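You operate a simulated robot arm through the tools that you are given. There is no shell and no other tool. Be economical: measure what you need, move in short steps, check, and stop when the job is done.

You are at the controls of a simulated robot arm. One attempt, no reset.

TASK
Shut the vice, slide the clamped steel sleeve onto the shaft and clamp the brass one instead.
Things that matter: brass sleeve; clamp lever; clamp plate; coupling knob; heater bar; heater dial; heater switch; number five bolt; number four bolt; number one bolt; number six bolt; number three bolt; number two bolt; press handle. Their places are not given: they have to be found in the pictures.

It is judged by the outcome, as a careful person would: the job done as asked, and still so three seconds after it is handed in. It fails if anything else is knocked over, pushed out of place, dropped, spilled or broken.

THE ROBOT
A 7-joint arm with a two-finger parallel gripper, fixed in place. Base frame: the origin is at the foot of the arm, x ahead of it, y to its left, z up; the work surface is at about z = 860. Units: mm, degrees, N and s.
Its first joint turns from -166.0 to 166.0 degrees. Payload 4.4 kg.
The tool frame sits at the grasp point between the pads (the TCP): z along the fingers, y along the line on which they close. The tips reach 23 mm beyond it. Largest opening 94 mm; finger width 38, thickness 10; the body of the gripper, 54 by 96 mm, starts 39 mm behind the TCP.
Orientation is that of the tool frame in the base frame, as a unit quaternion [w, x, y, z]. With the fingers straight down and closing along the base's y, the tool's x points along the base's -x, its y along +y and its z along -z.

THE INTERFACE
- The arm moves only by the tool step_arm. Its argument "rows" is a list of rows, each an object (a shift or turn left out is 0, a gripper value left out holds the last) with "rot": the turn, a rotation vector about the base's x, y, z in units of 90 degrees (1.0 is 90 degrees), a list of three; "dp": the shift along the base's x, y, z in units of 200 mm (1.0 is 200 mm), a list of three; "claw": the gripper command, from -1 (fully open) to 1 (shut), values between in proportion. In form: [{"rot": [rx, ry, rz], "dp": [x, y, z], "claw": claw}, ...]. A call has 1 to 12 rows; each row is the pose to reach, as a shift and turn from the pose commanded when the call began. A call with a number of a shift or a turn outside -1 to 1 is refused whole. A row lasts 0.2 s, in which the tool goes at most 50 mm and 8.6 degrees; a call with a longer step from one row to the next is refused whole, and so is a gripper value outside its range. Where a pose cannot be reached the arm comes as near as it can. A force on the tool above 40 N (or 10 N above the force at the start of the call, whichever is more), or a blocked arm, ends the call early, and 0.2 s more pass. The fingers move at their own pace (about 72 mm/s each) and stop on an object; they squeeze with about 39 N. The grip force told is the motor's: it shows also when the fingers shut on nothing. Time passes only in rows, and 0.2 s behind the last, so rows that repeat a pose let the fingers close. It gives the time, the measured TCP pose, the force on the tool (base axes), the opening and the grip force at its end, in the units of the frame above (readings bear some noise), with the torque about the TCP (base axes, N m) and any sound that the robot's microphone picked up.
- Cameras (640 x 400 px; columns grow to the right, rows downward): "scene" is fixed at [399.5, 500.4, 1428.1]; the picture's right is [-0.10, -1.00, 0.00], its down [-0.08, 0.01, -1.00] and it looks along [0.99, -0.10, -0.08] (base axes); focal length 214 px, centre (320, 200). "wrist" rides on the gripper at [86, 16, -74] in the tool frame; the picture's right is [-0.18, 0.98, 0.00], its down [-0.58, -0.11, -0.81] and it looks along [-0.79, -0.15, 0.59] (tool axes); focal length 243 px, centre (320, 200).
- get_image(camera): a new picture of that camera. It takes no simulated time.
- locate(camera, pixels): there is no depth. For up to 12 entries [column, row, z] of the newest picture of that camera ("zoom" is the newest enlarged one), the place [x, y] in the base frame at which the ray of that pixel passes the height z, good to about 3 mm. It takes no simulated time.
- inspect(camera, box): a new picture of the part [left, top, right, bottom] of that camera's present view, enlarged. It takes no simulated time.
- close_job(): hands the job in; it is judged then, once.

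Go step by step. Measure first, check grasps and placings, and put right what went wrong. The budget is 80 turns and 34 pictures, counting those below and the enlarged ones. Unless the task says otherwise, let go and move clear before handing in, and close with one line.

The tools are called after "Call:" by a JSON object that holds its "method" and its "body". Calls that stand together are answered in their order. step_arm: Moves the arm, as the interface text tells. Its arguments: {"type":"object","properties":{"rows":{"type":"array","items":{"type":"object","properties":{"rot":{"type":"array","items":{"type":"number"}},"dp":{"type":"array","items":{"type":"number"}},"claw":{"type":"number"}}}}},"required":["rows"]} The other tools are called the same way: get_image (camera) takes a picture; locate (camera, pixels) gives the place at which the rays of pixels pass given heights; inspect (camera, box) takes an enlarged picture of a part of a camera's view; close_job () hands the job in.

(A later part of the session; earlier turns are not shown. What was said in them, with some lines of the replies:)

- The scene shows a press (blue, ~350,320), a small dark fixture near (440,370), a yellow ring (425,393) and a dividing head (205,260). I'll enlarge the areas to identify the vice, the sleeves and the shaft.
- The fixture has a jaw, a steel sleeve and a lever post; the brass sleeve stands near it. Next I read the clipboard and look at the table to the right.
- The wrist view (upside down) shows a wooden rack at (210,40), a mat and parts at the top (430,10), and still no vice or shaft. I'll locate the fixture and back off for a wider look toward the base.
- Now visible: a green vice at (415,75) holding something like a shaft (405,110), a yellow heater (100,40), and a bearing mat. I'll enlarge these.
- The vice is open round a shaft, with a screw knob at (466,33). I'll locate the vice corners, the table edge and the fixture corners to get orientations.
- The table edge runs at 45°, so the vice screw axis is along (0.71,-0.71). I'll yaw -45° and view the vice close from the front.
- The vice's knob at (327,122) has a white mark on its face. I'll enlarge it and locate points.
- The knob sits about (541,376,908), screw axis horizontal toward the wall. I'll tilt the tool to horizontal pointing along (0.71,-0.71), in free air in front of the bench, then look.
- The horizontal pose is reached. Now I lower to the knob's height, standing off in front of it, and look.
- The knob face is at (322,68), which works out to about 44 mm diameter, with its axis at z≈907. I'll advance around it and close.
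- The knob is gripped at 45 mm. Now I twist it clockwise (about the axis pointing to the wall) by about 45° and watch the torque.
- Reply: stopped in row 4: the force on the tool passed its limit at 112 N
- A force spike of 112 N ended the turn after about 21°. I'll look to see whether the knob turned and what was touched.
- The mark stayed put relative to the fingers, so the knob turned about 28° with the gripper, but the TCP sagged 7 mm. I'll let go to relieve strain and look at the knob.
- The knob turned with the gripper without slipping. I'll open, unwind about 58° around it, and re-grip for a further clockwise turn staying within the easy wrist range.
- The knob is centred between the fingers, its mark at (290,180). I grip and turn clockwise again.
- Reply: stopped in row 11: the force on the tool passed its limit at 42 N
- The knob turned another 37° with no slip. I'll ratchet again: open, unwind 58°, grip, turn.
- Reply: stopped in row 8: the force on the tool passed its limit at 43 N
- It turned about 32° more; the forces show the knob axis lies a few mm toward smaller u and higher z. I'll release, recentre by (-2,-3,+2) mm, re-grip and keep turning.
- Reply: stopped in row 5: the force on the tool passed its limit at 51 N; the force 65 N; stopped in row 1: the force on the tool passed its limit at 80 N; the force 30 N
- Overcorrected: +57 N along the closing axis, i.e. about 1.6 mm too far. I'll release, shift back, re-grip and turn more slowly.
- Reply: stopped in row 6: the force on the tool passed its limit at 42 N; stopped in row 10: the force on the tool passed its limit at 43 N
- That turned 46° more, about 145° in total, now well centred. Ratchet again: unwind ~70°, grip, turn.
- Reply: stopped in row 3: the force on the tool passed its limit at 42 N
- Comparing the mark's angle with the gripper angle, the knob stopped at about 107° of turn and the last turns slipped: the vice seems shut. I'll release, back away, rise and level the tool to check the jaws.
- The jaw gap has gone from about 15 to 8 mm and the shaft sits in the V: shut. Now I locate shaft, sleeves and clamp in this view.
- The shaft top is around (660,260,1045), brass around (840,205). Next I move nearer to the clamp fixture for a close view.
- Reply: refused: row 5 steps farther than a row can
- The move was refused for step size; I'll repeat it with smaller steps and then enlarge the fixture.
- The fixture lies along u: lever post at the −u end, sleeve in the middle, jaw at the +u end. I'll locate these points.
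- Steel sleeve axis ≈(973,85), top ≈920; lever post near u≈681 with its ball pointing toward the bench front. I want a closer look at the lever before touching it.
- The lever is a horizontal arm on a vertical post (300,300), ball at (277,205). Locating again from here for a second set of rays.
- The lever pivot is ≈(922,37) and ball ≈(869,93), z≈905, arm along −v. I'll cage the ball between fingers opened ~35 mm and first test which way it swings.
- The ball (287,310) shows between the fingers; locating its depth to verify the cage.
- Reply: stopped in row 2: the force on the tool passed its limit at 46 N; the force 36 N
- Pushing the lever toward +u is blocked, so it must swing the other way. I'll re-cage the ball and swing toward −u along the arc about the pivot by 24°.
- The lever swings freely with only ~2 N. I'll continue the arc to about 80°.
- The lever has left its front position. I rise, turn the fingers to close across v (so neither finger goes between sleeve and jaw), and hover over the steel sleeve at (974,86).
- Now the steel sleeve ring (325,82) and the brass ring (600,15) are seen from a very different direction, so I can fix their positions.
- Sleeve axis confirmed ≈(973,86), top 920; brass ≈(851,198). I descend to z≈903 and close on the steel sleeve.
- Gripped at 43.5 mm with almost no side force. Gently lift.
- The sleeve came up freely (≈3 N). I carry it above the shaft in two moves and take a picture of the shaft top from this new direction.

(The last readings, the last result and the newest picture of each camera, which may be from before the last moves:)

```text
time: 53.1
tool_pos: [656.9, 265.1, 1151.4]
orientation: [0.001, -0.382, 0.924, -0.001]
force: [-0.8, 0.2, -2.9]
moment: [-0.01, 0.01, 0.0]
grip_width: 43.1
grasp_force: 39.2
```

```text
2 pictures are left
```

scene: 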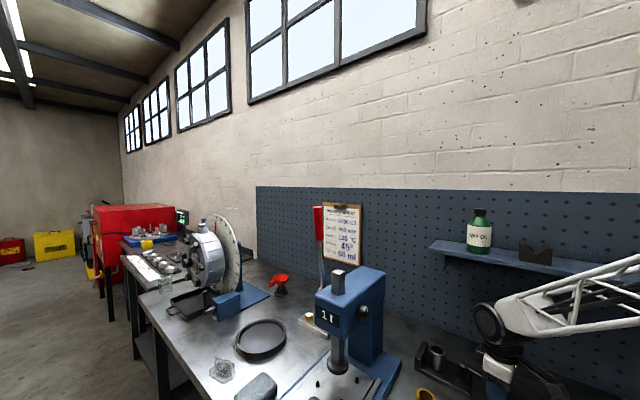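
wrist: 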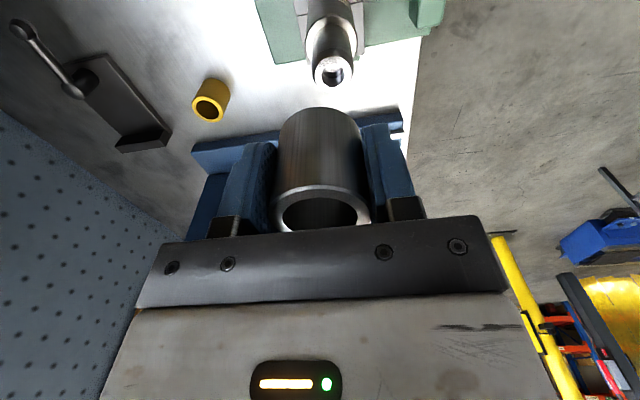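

The lever now points outward and the shaft top ring shows at (333,70). I locate it for several heights.

Call:
{"method": "locate", "body": {"camera": "wrist", "pixels": [[333, 70, 1030], [333, 70, 1040], [333, 70, 1050], [333, 70, 1060], [314, 70, 1045], [352, 70, 1045], [328, 40, 1000], [333, 70, 1020], [210, 108, 905], [210, 108, 910], [210, 108, 915]]}}

```text
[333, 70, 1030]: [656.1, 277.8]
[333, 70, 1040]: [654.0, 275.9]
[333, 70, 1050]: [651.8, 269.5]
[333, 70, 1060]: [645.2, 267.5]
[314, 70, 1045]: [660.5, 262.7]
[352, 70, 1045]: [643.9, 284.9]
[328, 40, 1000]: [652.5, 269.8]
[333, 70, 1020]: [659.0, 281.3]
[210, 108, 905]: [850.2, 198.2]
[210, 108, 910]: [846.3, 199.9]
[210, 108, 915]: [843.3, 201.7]
```

The shaft axis works out at u≈651, v≈267.5 with the top about z 1050; I shift (−7,+7) mm and lower to just above it, then slowly further.

Call:
{"method": "step_arm", "body": {"rows": [{"dp": [-0.034, 0.034, 0]}, {"dp": [-0.034, 0.034, -0.15]}, {"dp": [-0.034, 0.034, -0.28]}, {"dp": [-0.034, 0.034, -0.31]}, {"dp": [-0.034, 0.034, -0.34]}, {"dp": [-0.034, 0.034, -0.37]}, {"dp": [-0.034, 0.034, -0.4]}, {"dp": [-0.034, 0.034, -0.43]}, {"dp": [-0.034, 0.034, -0.46]}]}}

```text
time: 55.1
tool_pos: [651.1, 273.0, 1060.1]
orientation: [0.001, -0.381, 0.925, -0.001]
force: [-7.6, -2.3, -2.0]
moment: [-0.04, 0.06, 0.01]
grip_width: 42.9
grasp_force: 39.0
```

The sleeve bottom is ~20 mm below the shaft top with only 8 N side force, so it appears to be on the spigot. I continue slowly with a small nudge in the force's direction.

Call:
{"method": "step_arm", "body": {"rows": [{"dp": [-0.004, -0.001, -0.03]}, {"dp": [-0.004, -0.001, -0.06]}, {"dp": [-0.004, -0.001, -0.09]}, {"dp": [-0.004, -0.001, -0.12]}, {"dp": [-0.004, -0.001, -0.15]}, {"dp": [-0.004, -0.001, -0.18]}, {"dp": [-0.004, -0.001, -0.21]}, {"dp": [-0.004, -0.001, -0.24]}]}}

```text
time: 56.6
tool_pos: [650.2, 271.4, 1024.0]
orientation: [0.005, -0.381, 0.925, 0.0]
force: [-2.0, -1.4, 1.3]
moment: [0.02, 0.08, 0.04]
grip_width: 43.1
grasp_force: 39.2
stopped in row 7: the force on the tool passed its limit at 55 N (the readings are from after the stop); the commanded pose is now the measured one
```

Contact at TCP z 1024 – sleeve bottom ≈994, the shoulder. I release, lift clear and check with one enlarged picture.

Call:
{"method": "step_arm", "body": {"rows": [{"claw": 0}, {"claw": -0.6}, {"claw": -0.6}, {"dp": [0, 0, 0.15], "claw": -0.6}, {"dp": [0, 0, 0.35]}, {"dp": [0, 0, 0.55]}, {"dp": [0, 0, 0.7]}, {"dp": [0, 0, 0.7]}]}}

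Call:
{"method": "get_image", "body": {"camera": "wrist"}}

```text
time: 58.4
tool_pos: [649.5, 273.4, 1161.7]
orientation: [0.003, -0.382, 0.924, 0.0]
force: [0.3, 0.0, -0.4]
moment: [0.02, 0.01, -0.03]
grip_width: 75.2
grasp_force: 0.0
```

```text
1 pictures are left
```

wrist: 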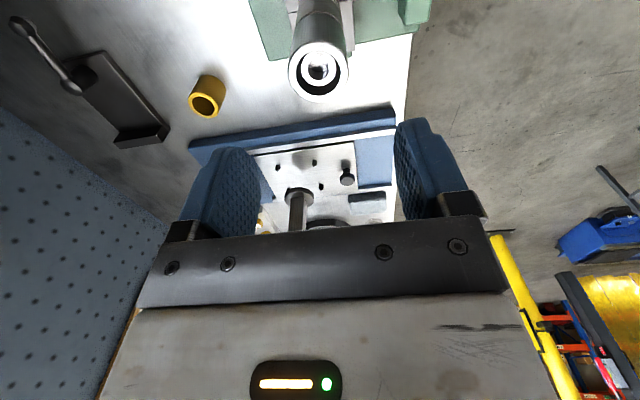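

The sleeve sits on the shaft with the spigot end showing inside it (319,70). Now I locate the brass ring precisely in this picture.

Call:
{"method": "locate", "body": {"camera": "wrist", "pixels": [[206, 103, 900], [206, 103, 908], [206, 103, 915], [188, 100, 908], [226, 100, 908], [206, 119, 908], [207, 87, 908], [70, 85, 908], [83, 72, 908], [22, 22, 908]]}}

```text
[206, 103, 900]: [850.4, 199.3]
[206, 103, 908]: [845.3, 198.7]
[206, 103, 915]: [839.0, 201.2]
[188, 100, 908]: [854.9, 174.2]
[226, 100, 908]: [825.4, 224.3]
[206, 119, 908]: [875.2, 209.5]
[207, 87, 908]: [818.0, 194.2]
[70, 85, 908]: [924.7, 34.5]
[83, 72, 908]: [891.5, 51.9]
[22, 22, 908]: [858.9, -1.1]
```

Brass axis ≈(850,198.5). To centre it exactly in u without using a picture, I'll first pinch it with fingers closing along u, then re-grip along v. Moving over with a −90° yaw.

Call:
{"method": "step_arm", "body": {"rows": [{"dp": [0.09, -0.034, 0], "rot": [0, 0, -0.09]}, {"dp": [0.18, -0.068, 0], "rot": [0, 0, -0.18]}, {"dp": [0.27, -0.1, 0], "rot": [0, 0, -0.27]}, {"dp": [0.36, -0.136, 0], "rot": [0, 0, -0.36]}, {"dp": [0.45, -0.17, -0.05], "rot": [0, 0, -0.45]}, {"dp": [0.54, -0.2, -0.15], "rot": [0, 0, -0.54]}, {"dp": [0.63, -0.24, -0.25], "rot": [0, 0, -0.63]}, {"dp": [0.72, -0.27, -0.36], "rot": [0, 0, -0.72]}, {"dp": [0.81, -0.31, -0.47], "rot": [0, 0, -0.81]}, {"dp": [0.91, -0.34, -0.58], "rot": [0, 0, -0.9]}, {"dp": [1.0, -0.37, -0.7], "rot": [0, 0, -0.99]}]}}

Call:
{"method": "step_arm", "body": {"rows": [{"claw": -1}, {"claw": -1, "dp": [0, 0, -0.15]}, {"dp": [0, 0, -0.3]}, {"dp": [0, 0, -0.42]}, {"dp": [0, 0, -0.54]}, {"dp": [0, 0, -0.65]}, {"dp": [0, 0, -0.65]}, {"dp": [0, 0, -0.65], "claw": 0}, {"dp": [0, 0, -0.65], "claw": 0.2}, {"dp": [0, 0, -0.65], "claw": 0.2}]}}

```text
time: 60.8
tool_pos: [851.1, 201.5, 1023.7]
orientation: [0.002, 0.378, 0.926, -0.001]
force: [0.6, 0.3, 0.5]
moment: [0.03, -0.01, 0.0]
grip_width: 75.3
grasp_force: 0.1
```

```text
time: 63.0
tool_pos: [849.5, 198.4, 893.3]
orientation: [0.002, 0.377, 0.926, -0.003]
force: [0.9, 1.3, -0.2]
moment: [0.03, -0.07, 0.01]
grip_width: 43.8
grasp_force: 39.3
```

Pinched at 43.8 mm, so its u = 741.0. I open, rise, yaw +90° over it and come down again.

Call:
{"method": "step_arm", "body": {"rows": [{"claw": -0.5}, {"claw": -1}, {"claw": -1}, {"dp": [0, 0, 0.2]}, {"dp": [0, 0, 0.35]}, {"dp": [0, 0, 0.35]}]}}

Call:
{"method": "step_arm", "body": {"rows": [{"rot": [0, 0, 0.09]}, {"rot": [0, 0, 0.18]}, {"rot": [0, 0, 0.27]}, {"rot": [0, 0, 0.36]}, {"rot": [0, 0, 0.45]}, {"rot": [0, 0, 0.54]}, {"rot": [0, 0, 0.63]}, {"rot": [0, 0, 0.72]}, {"rot": [0, 0, 0.81]}, {"rot": [0, 0, 0.9]}, {"rot": [0, 0, 0.99]}, {"rot": [0, 0, 0.99]}]}}

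```text
time: 64.4
tool_pos: [849.7, 199.1, 964.0]
orientation: [0.002, 0.376, 0.927, -0.003]
force: [0.1, 0.3, 0.4]
moment: [0.01, -0.02, -0.03]
grip_width: 93.4
grasp_force: 0.1
```

```text
time: 67.0
tool_pos: [849.1, 197.2, 963.7]
orientation: [0.002, -0.381, 0.924, -0.001]
force: [-0.4, -0.4, 0.5]
moment: [0.01, 0.02, -0.01]
grip_width: 93.9
grasp_force: 0.0
```

Descend to z≈890 and grip the brass sleeve along v.

Call:
{"method": "step_arm", "body": {"rows": [{"dp": [0.002, 0.004, -0.12]}, {"dp": [0.002, 0.004, -0.24]}, {"dp": [0.002, 0.004, -0.365]}, {"dp": [0.002, 0.004, -0.365]}, {"dp": [0.002, 0.004, -0.365], "claw": 0}, {"dp": [0.002, 0.004, -0.365], "claw": 1}, {"dp": [0.002, 0.004, -0.365], "claw": 1}, {"dp": [0.002, 0.004, -0.365], "claw": 1}]}}

Call:
{"method": "step_arm", "body": {"rows": [{"dp": [0, 0, 0.05]}, {"dp": [0, 0, 0.15]}, {"dp": [0, 0, 0.3]}, {"dp": [0, 0, 0.45]}]}}

```text
time: 68.8
tool_pos: [851.3, 198.5, 890.5]
orientation: [0.003, -0.382, 0.924, -0.001]
force: [0.1, -0.2, 0.6]
moment: [0.01, 0.04, -0.01]
grip_width: 43.3
grasp_force: 38.7
```

```text
time: 69.8
tool_pos: [851.8, 198.9, 979.7]
orientation: [0.003, -0.381, 0.924, 0.0]
force: [0.2, 0.0, -3.3]
moment: [-0.02, 0.0, -0.01]
grip_width: 43.5
grasp_force: 39.3
```

Brass held, same in-hand offset as the steel had. I carry it to the clamp spot (971.8,86.4) and lower.

Call:
{"method": "step_arm", "body": {"rows": [{"dp": [0.15, -0.14, 0]}, {"dp": [0.3, -0.28, 0]}, {"dp": [0.45, -0.42, 0]}, {"dp": [0.6, -0.5625, 0]}, {"dp": [0.6, -0.5625, 0]}]}}

Call:
{"method": "step_arm", "body": {"rows": [{"dp": [0, 0, -0.1]}, {"dp": [0, 0, -0.2]}, {"dp": [0, 0, -0.3]}, {"dp": [0, 0, -0.35]}, {"dp": [0, 0, -0.37]}, {"dp": [0, 0, -0.385]}, {"dp": [0, 0, -0.4]}, {"dp": [0, 0, -0.41]}, {"dp": [0, 0, -0.42]}]}}

```text
time: 71.0
tool_pos: [973.3, 85.4, 979.5]
orientation: [0.003, -0.382, 0.924, -0.001]
force: [-0.3, 0.1, -2.5]
moment: [-0.01, 0.02, 0.01]
grip_width: 43.4
grasp_force: 39.1
```

```text
time: 73.0
tool_pos: [971.9, 86.1, 898.9]
orientation: [0.004, -0.382, 0.924, -0.001]
force: [3.5, 5.4, 30.4]
moment: [0.5, 0.45, -0.29]
grip_width: 43.1
grasp_force: 39.3
```

30 N upward: the brass stands on the plate. I relax slightly, let go and rise.

Call:
{"method": "step_arm", "body": {"rows": [{"dp": [0, 0, 0.012]}, {"dp": [0, 0, 0.012], "claw": 0}, {"dp": [0, 0, 0.012], "claw": -0.6}, {"dp": [0, 0, 0.012], "claw": -0.6}, {"dp": [0, 0, 0.15]}, {"dp": [0, 0, 0.35]}, {"dp": [0, 0, 0.5]}, {"dp": [0, 0, 0.5]}]}}

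```text
time: 74.8
tool_pos: [972.9, 88.5, 998.8]
orientation: [0.003, -0.382, 0.924, 0.0]
force: [-0.3, 0.9, -0.1]
moment: [-0.02, 0.02, 0.01]
grip_width: 75.3
grasp_force: 0.0
```

Now back to the lever: its ball was left near (859,−1). I move over it, align the fingers, and descend around it.

Call:
{"method": "step_arm", "body": {"rows": [{"dp": [-0.15, -0.12, 0], "rot": [0, 0, -0.05], "claw": 0.2}, {"dp": [-0.3, -0.24, 0], "rot": [0, 0, -0.1]}, {"dp": [-0.45, -0.35, 0], "rot": [0, 0, -0.15]}, {"dp": [-0.57, -0.4475, 0], "rot": [0, 0, -0.15]}, {"dp": [-0.57, -0.4475, -0.15], "rot": [0, 0, -0.15]}, {"dp": [-0.57, -0.4475, -0.3], "rot": [0, 0, -0.15]}, {"dp": [-0.57, -0.4475, -0.4], "rot": [0, 0, -0.15]}, {"dp": [-0.57, -0.4475, -0.47], "rot": [0, 0, -0.15]}, {"dp": [-0.57, -0.4475, -0.47], "rot": [0, 0, -0.15], "claw": 0.35}]}}

```text
time: 76.8
tool_pos: [855.2, -4.2, 902.8]
orientation: [0.004, -0.27, 0.963, 0.0]
force: [0.4, -0.6, -0.5]
moment: [0.01, -0.03, 0.0]
grip_width: 30.8
grasp_force: 0.1
```

The ball is caged. I swing the lever back along the arc to its original clamped position, with a little overtravel to take up the slack.

Call:
{"method": "step_arm", "body": {"rows": [{"dp": [-0.0245, 0.048, 0], "rot": [0, 0, -0.089]}, {"dp": [-0.042, 0.099, 0], "rot": [0, 0, -0.178]}, {"dp": [-0.052, 0.1515, 0], "rot": [0, 0, -0.267]}, {"dp": [-0.055, 0.205, 0], "rot": [0, 0, -0.356]}, {"dp": [-0.05, 0.2585, 0], "rot": [0, 0, -0.444]}, {"dp": [-0.038, 0.311, 0], "rot": [0, 0, -0.533]}, {"dp": [-0.019, 0.361, 0], "rot": [0, 0, -0.622]}, {"dp": [0.007, 0.408, 0], "rot": [0, 0, -0.711]}, {"dp": [0.04, 0.451, 0], "rot": [0, 0, -0.8]}, {"dp": [0.0725, 0.4845, 0], "rot": [0, 0, -0.878]}, {"dp": [0.1035, 0.51, 0], "rot": [0, 0, -0.944]}]}}

```text
time: 79.2
tool_pos: [876.1, 98.7, 903.6]
orientation: [0.001, 0.452, 0.892, -0.002]
force: [-10.6, -15.3, -1.6]
moment: [0.07, -0.03, 0.04]
grip_width: 37.8
grasp_force: 8.0
```

The lever is back against its stop (18 N resisting). I press 3 mm more, then back off, rise clear and use the last picture.

Call:
{"method": "step_arm", "body": {"rows": [{"dp": [0.012, 0.012, 0]}, {"dp": [0.02, 0.02, 0]}]}}

Call:
{"method": "step_arm", "body": {"rows": [{"dp": [-0.035, -0.035, 0], "claw": 0.1}, {"dp": [-0.035, -0.035, 0]}, {"dp": [-0.035, -0.035, 0.15]}, {"dp": [-0.035, -0.035, 0.35]}, {"dp": [-0.035, -0.035, 0.55]}, {"dp": [-0.2, 0.13, 0.6]}, {"dp": [-0.36, 0.3, 0.6]}, {"dp": [-0.52, 0.46, 0.7]}, {"dp": [-0.68, 0.62, 0.8]}]}}

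Call:
{"method": "get_image", "body": {"camera": "wrist"}}

```text
time: 79.8
tool_pos: [880.4, 101.5, 902.3]
orientation: [0.001, 0.451, 0.892, -0.003]
force: [-20.6, -31.9, 0.0]
moment: [0.13, 0.01, 0.14]
grip_width: 46.8
grasp_force: 17.4
```

```text
time: 81.8
tool_pos: [744.8, 227.2, 1064.1]
orientation: [0.002, 0.451, 0.893, -0.003]
force: [-0.2, 0.2, -1.3]
moment: [-0.01, -0.02, 0.0]
grip_width: 42.5
grasp_force: 0.1
```

```text
0 pictures are left
```

wrist: 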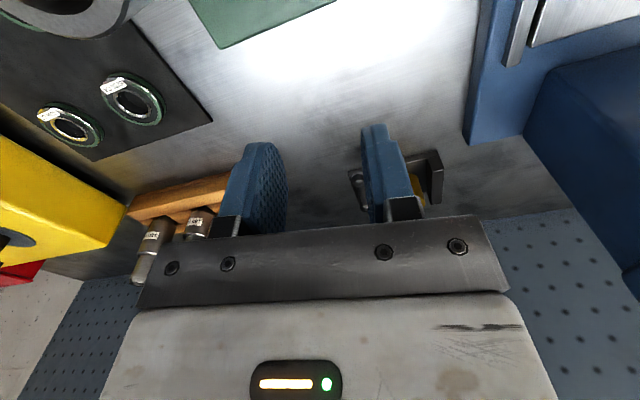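

The lever points to the bench front again and the brass stands in the clamp at (415,185), with no contact forces on the tool. I raise the arm straight up clear of everything.

Call:
{"method": "step_arm", "body": {"rows": [{"dp": [0, 0, 0.2]}, {"dp": [0, 0, 0.4]}, {"dp": [0, 0, 0.6]}, {"dp": [0, 0, 0.8]}]}}

Call:
{"method": "close_job", "body": {}}

```text
time: 82.8
tool_pos: [744.5, 229.5, 1224.4]
orientation: [0.001, 0.451, 0.892, -0.003]
force: [0.5, 0.9, -0.2]
moment: [-0.02, 0.05, -0.01]
grip_width: 42.3
grasp_force: 0.2
```

```text
The job is handed in.
```

I shut the vice, slid the steel sleeve onto the shaft down to its shoulder, and set the brass sleeve in the clamp with the lever back against its stop; I couldn't test how tightly the vice or the clamp holds.
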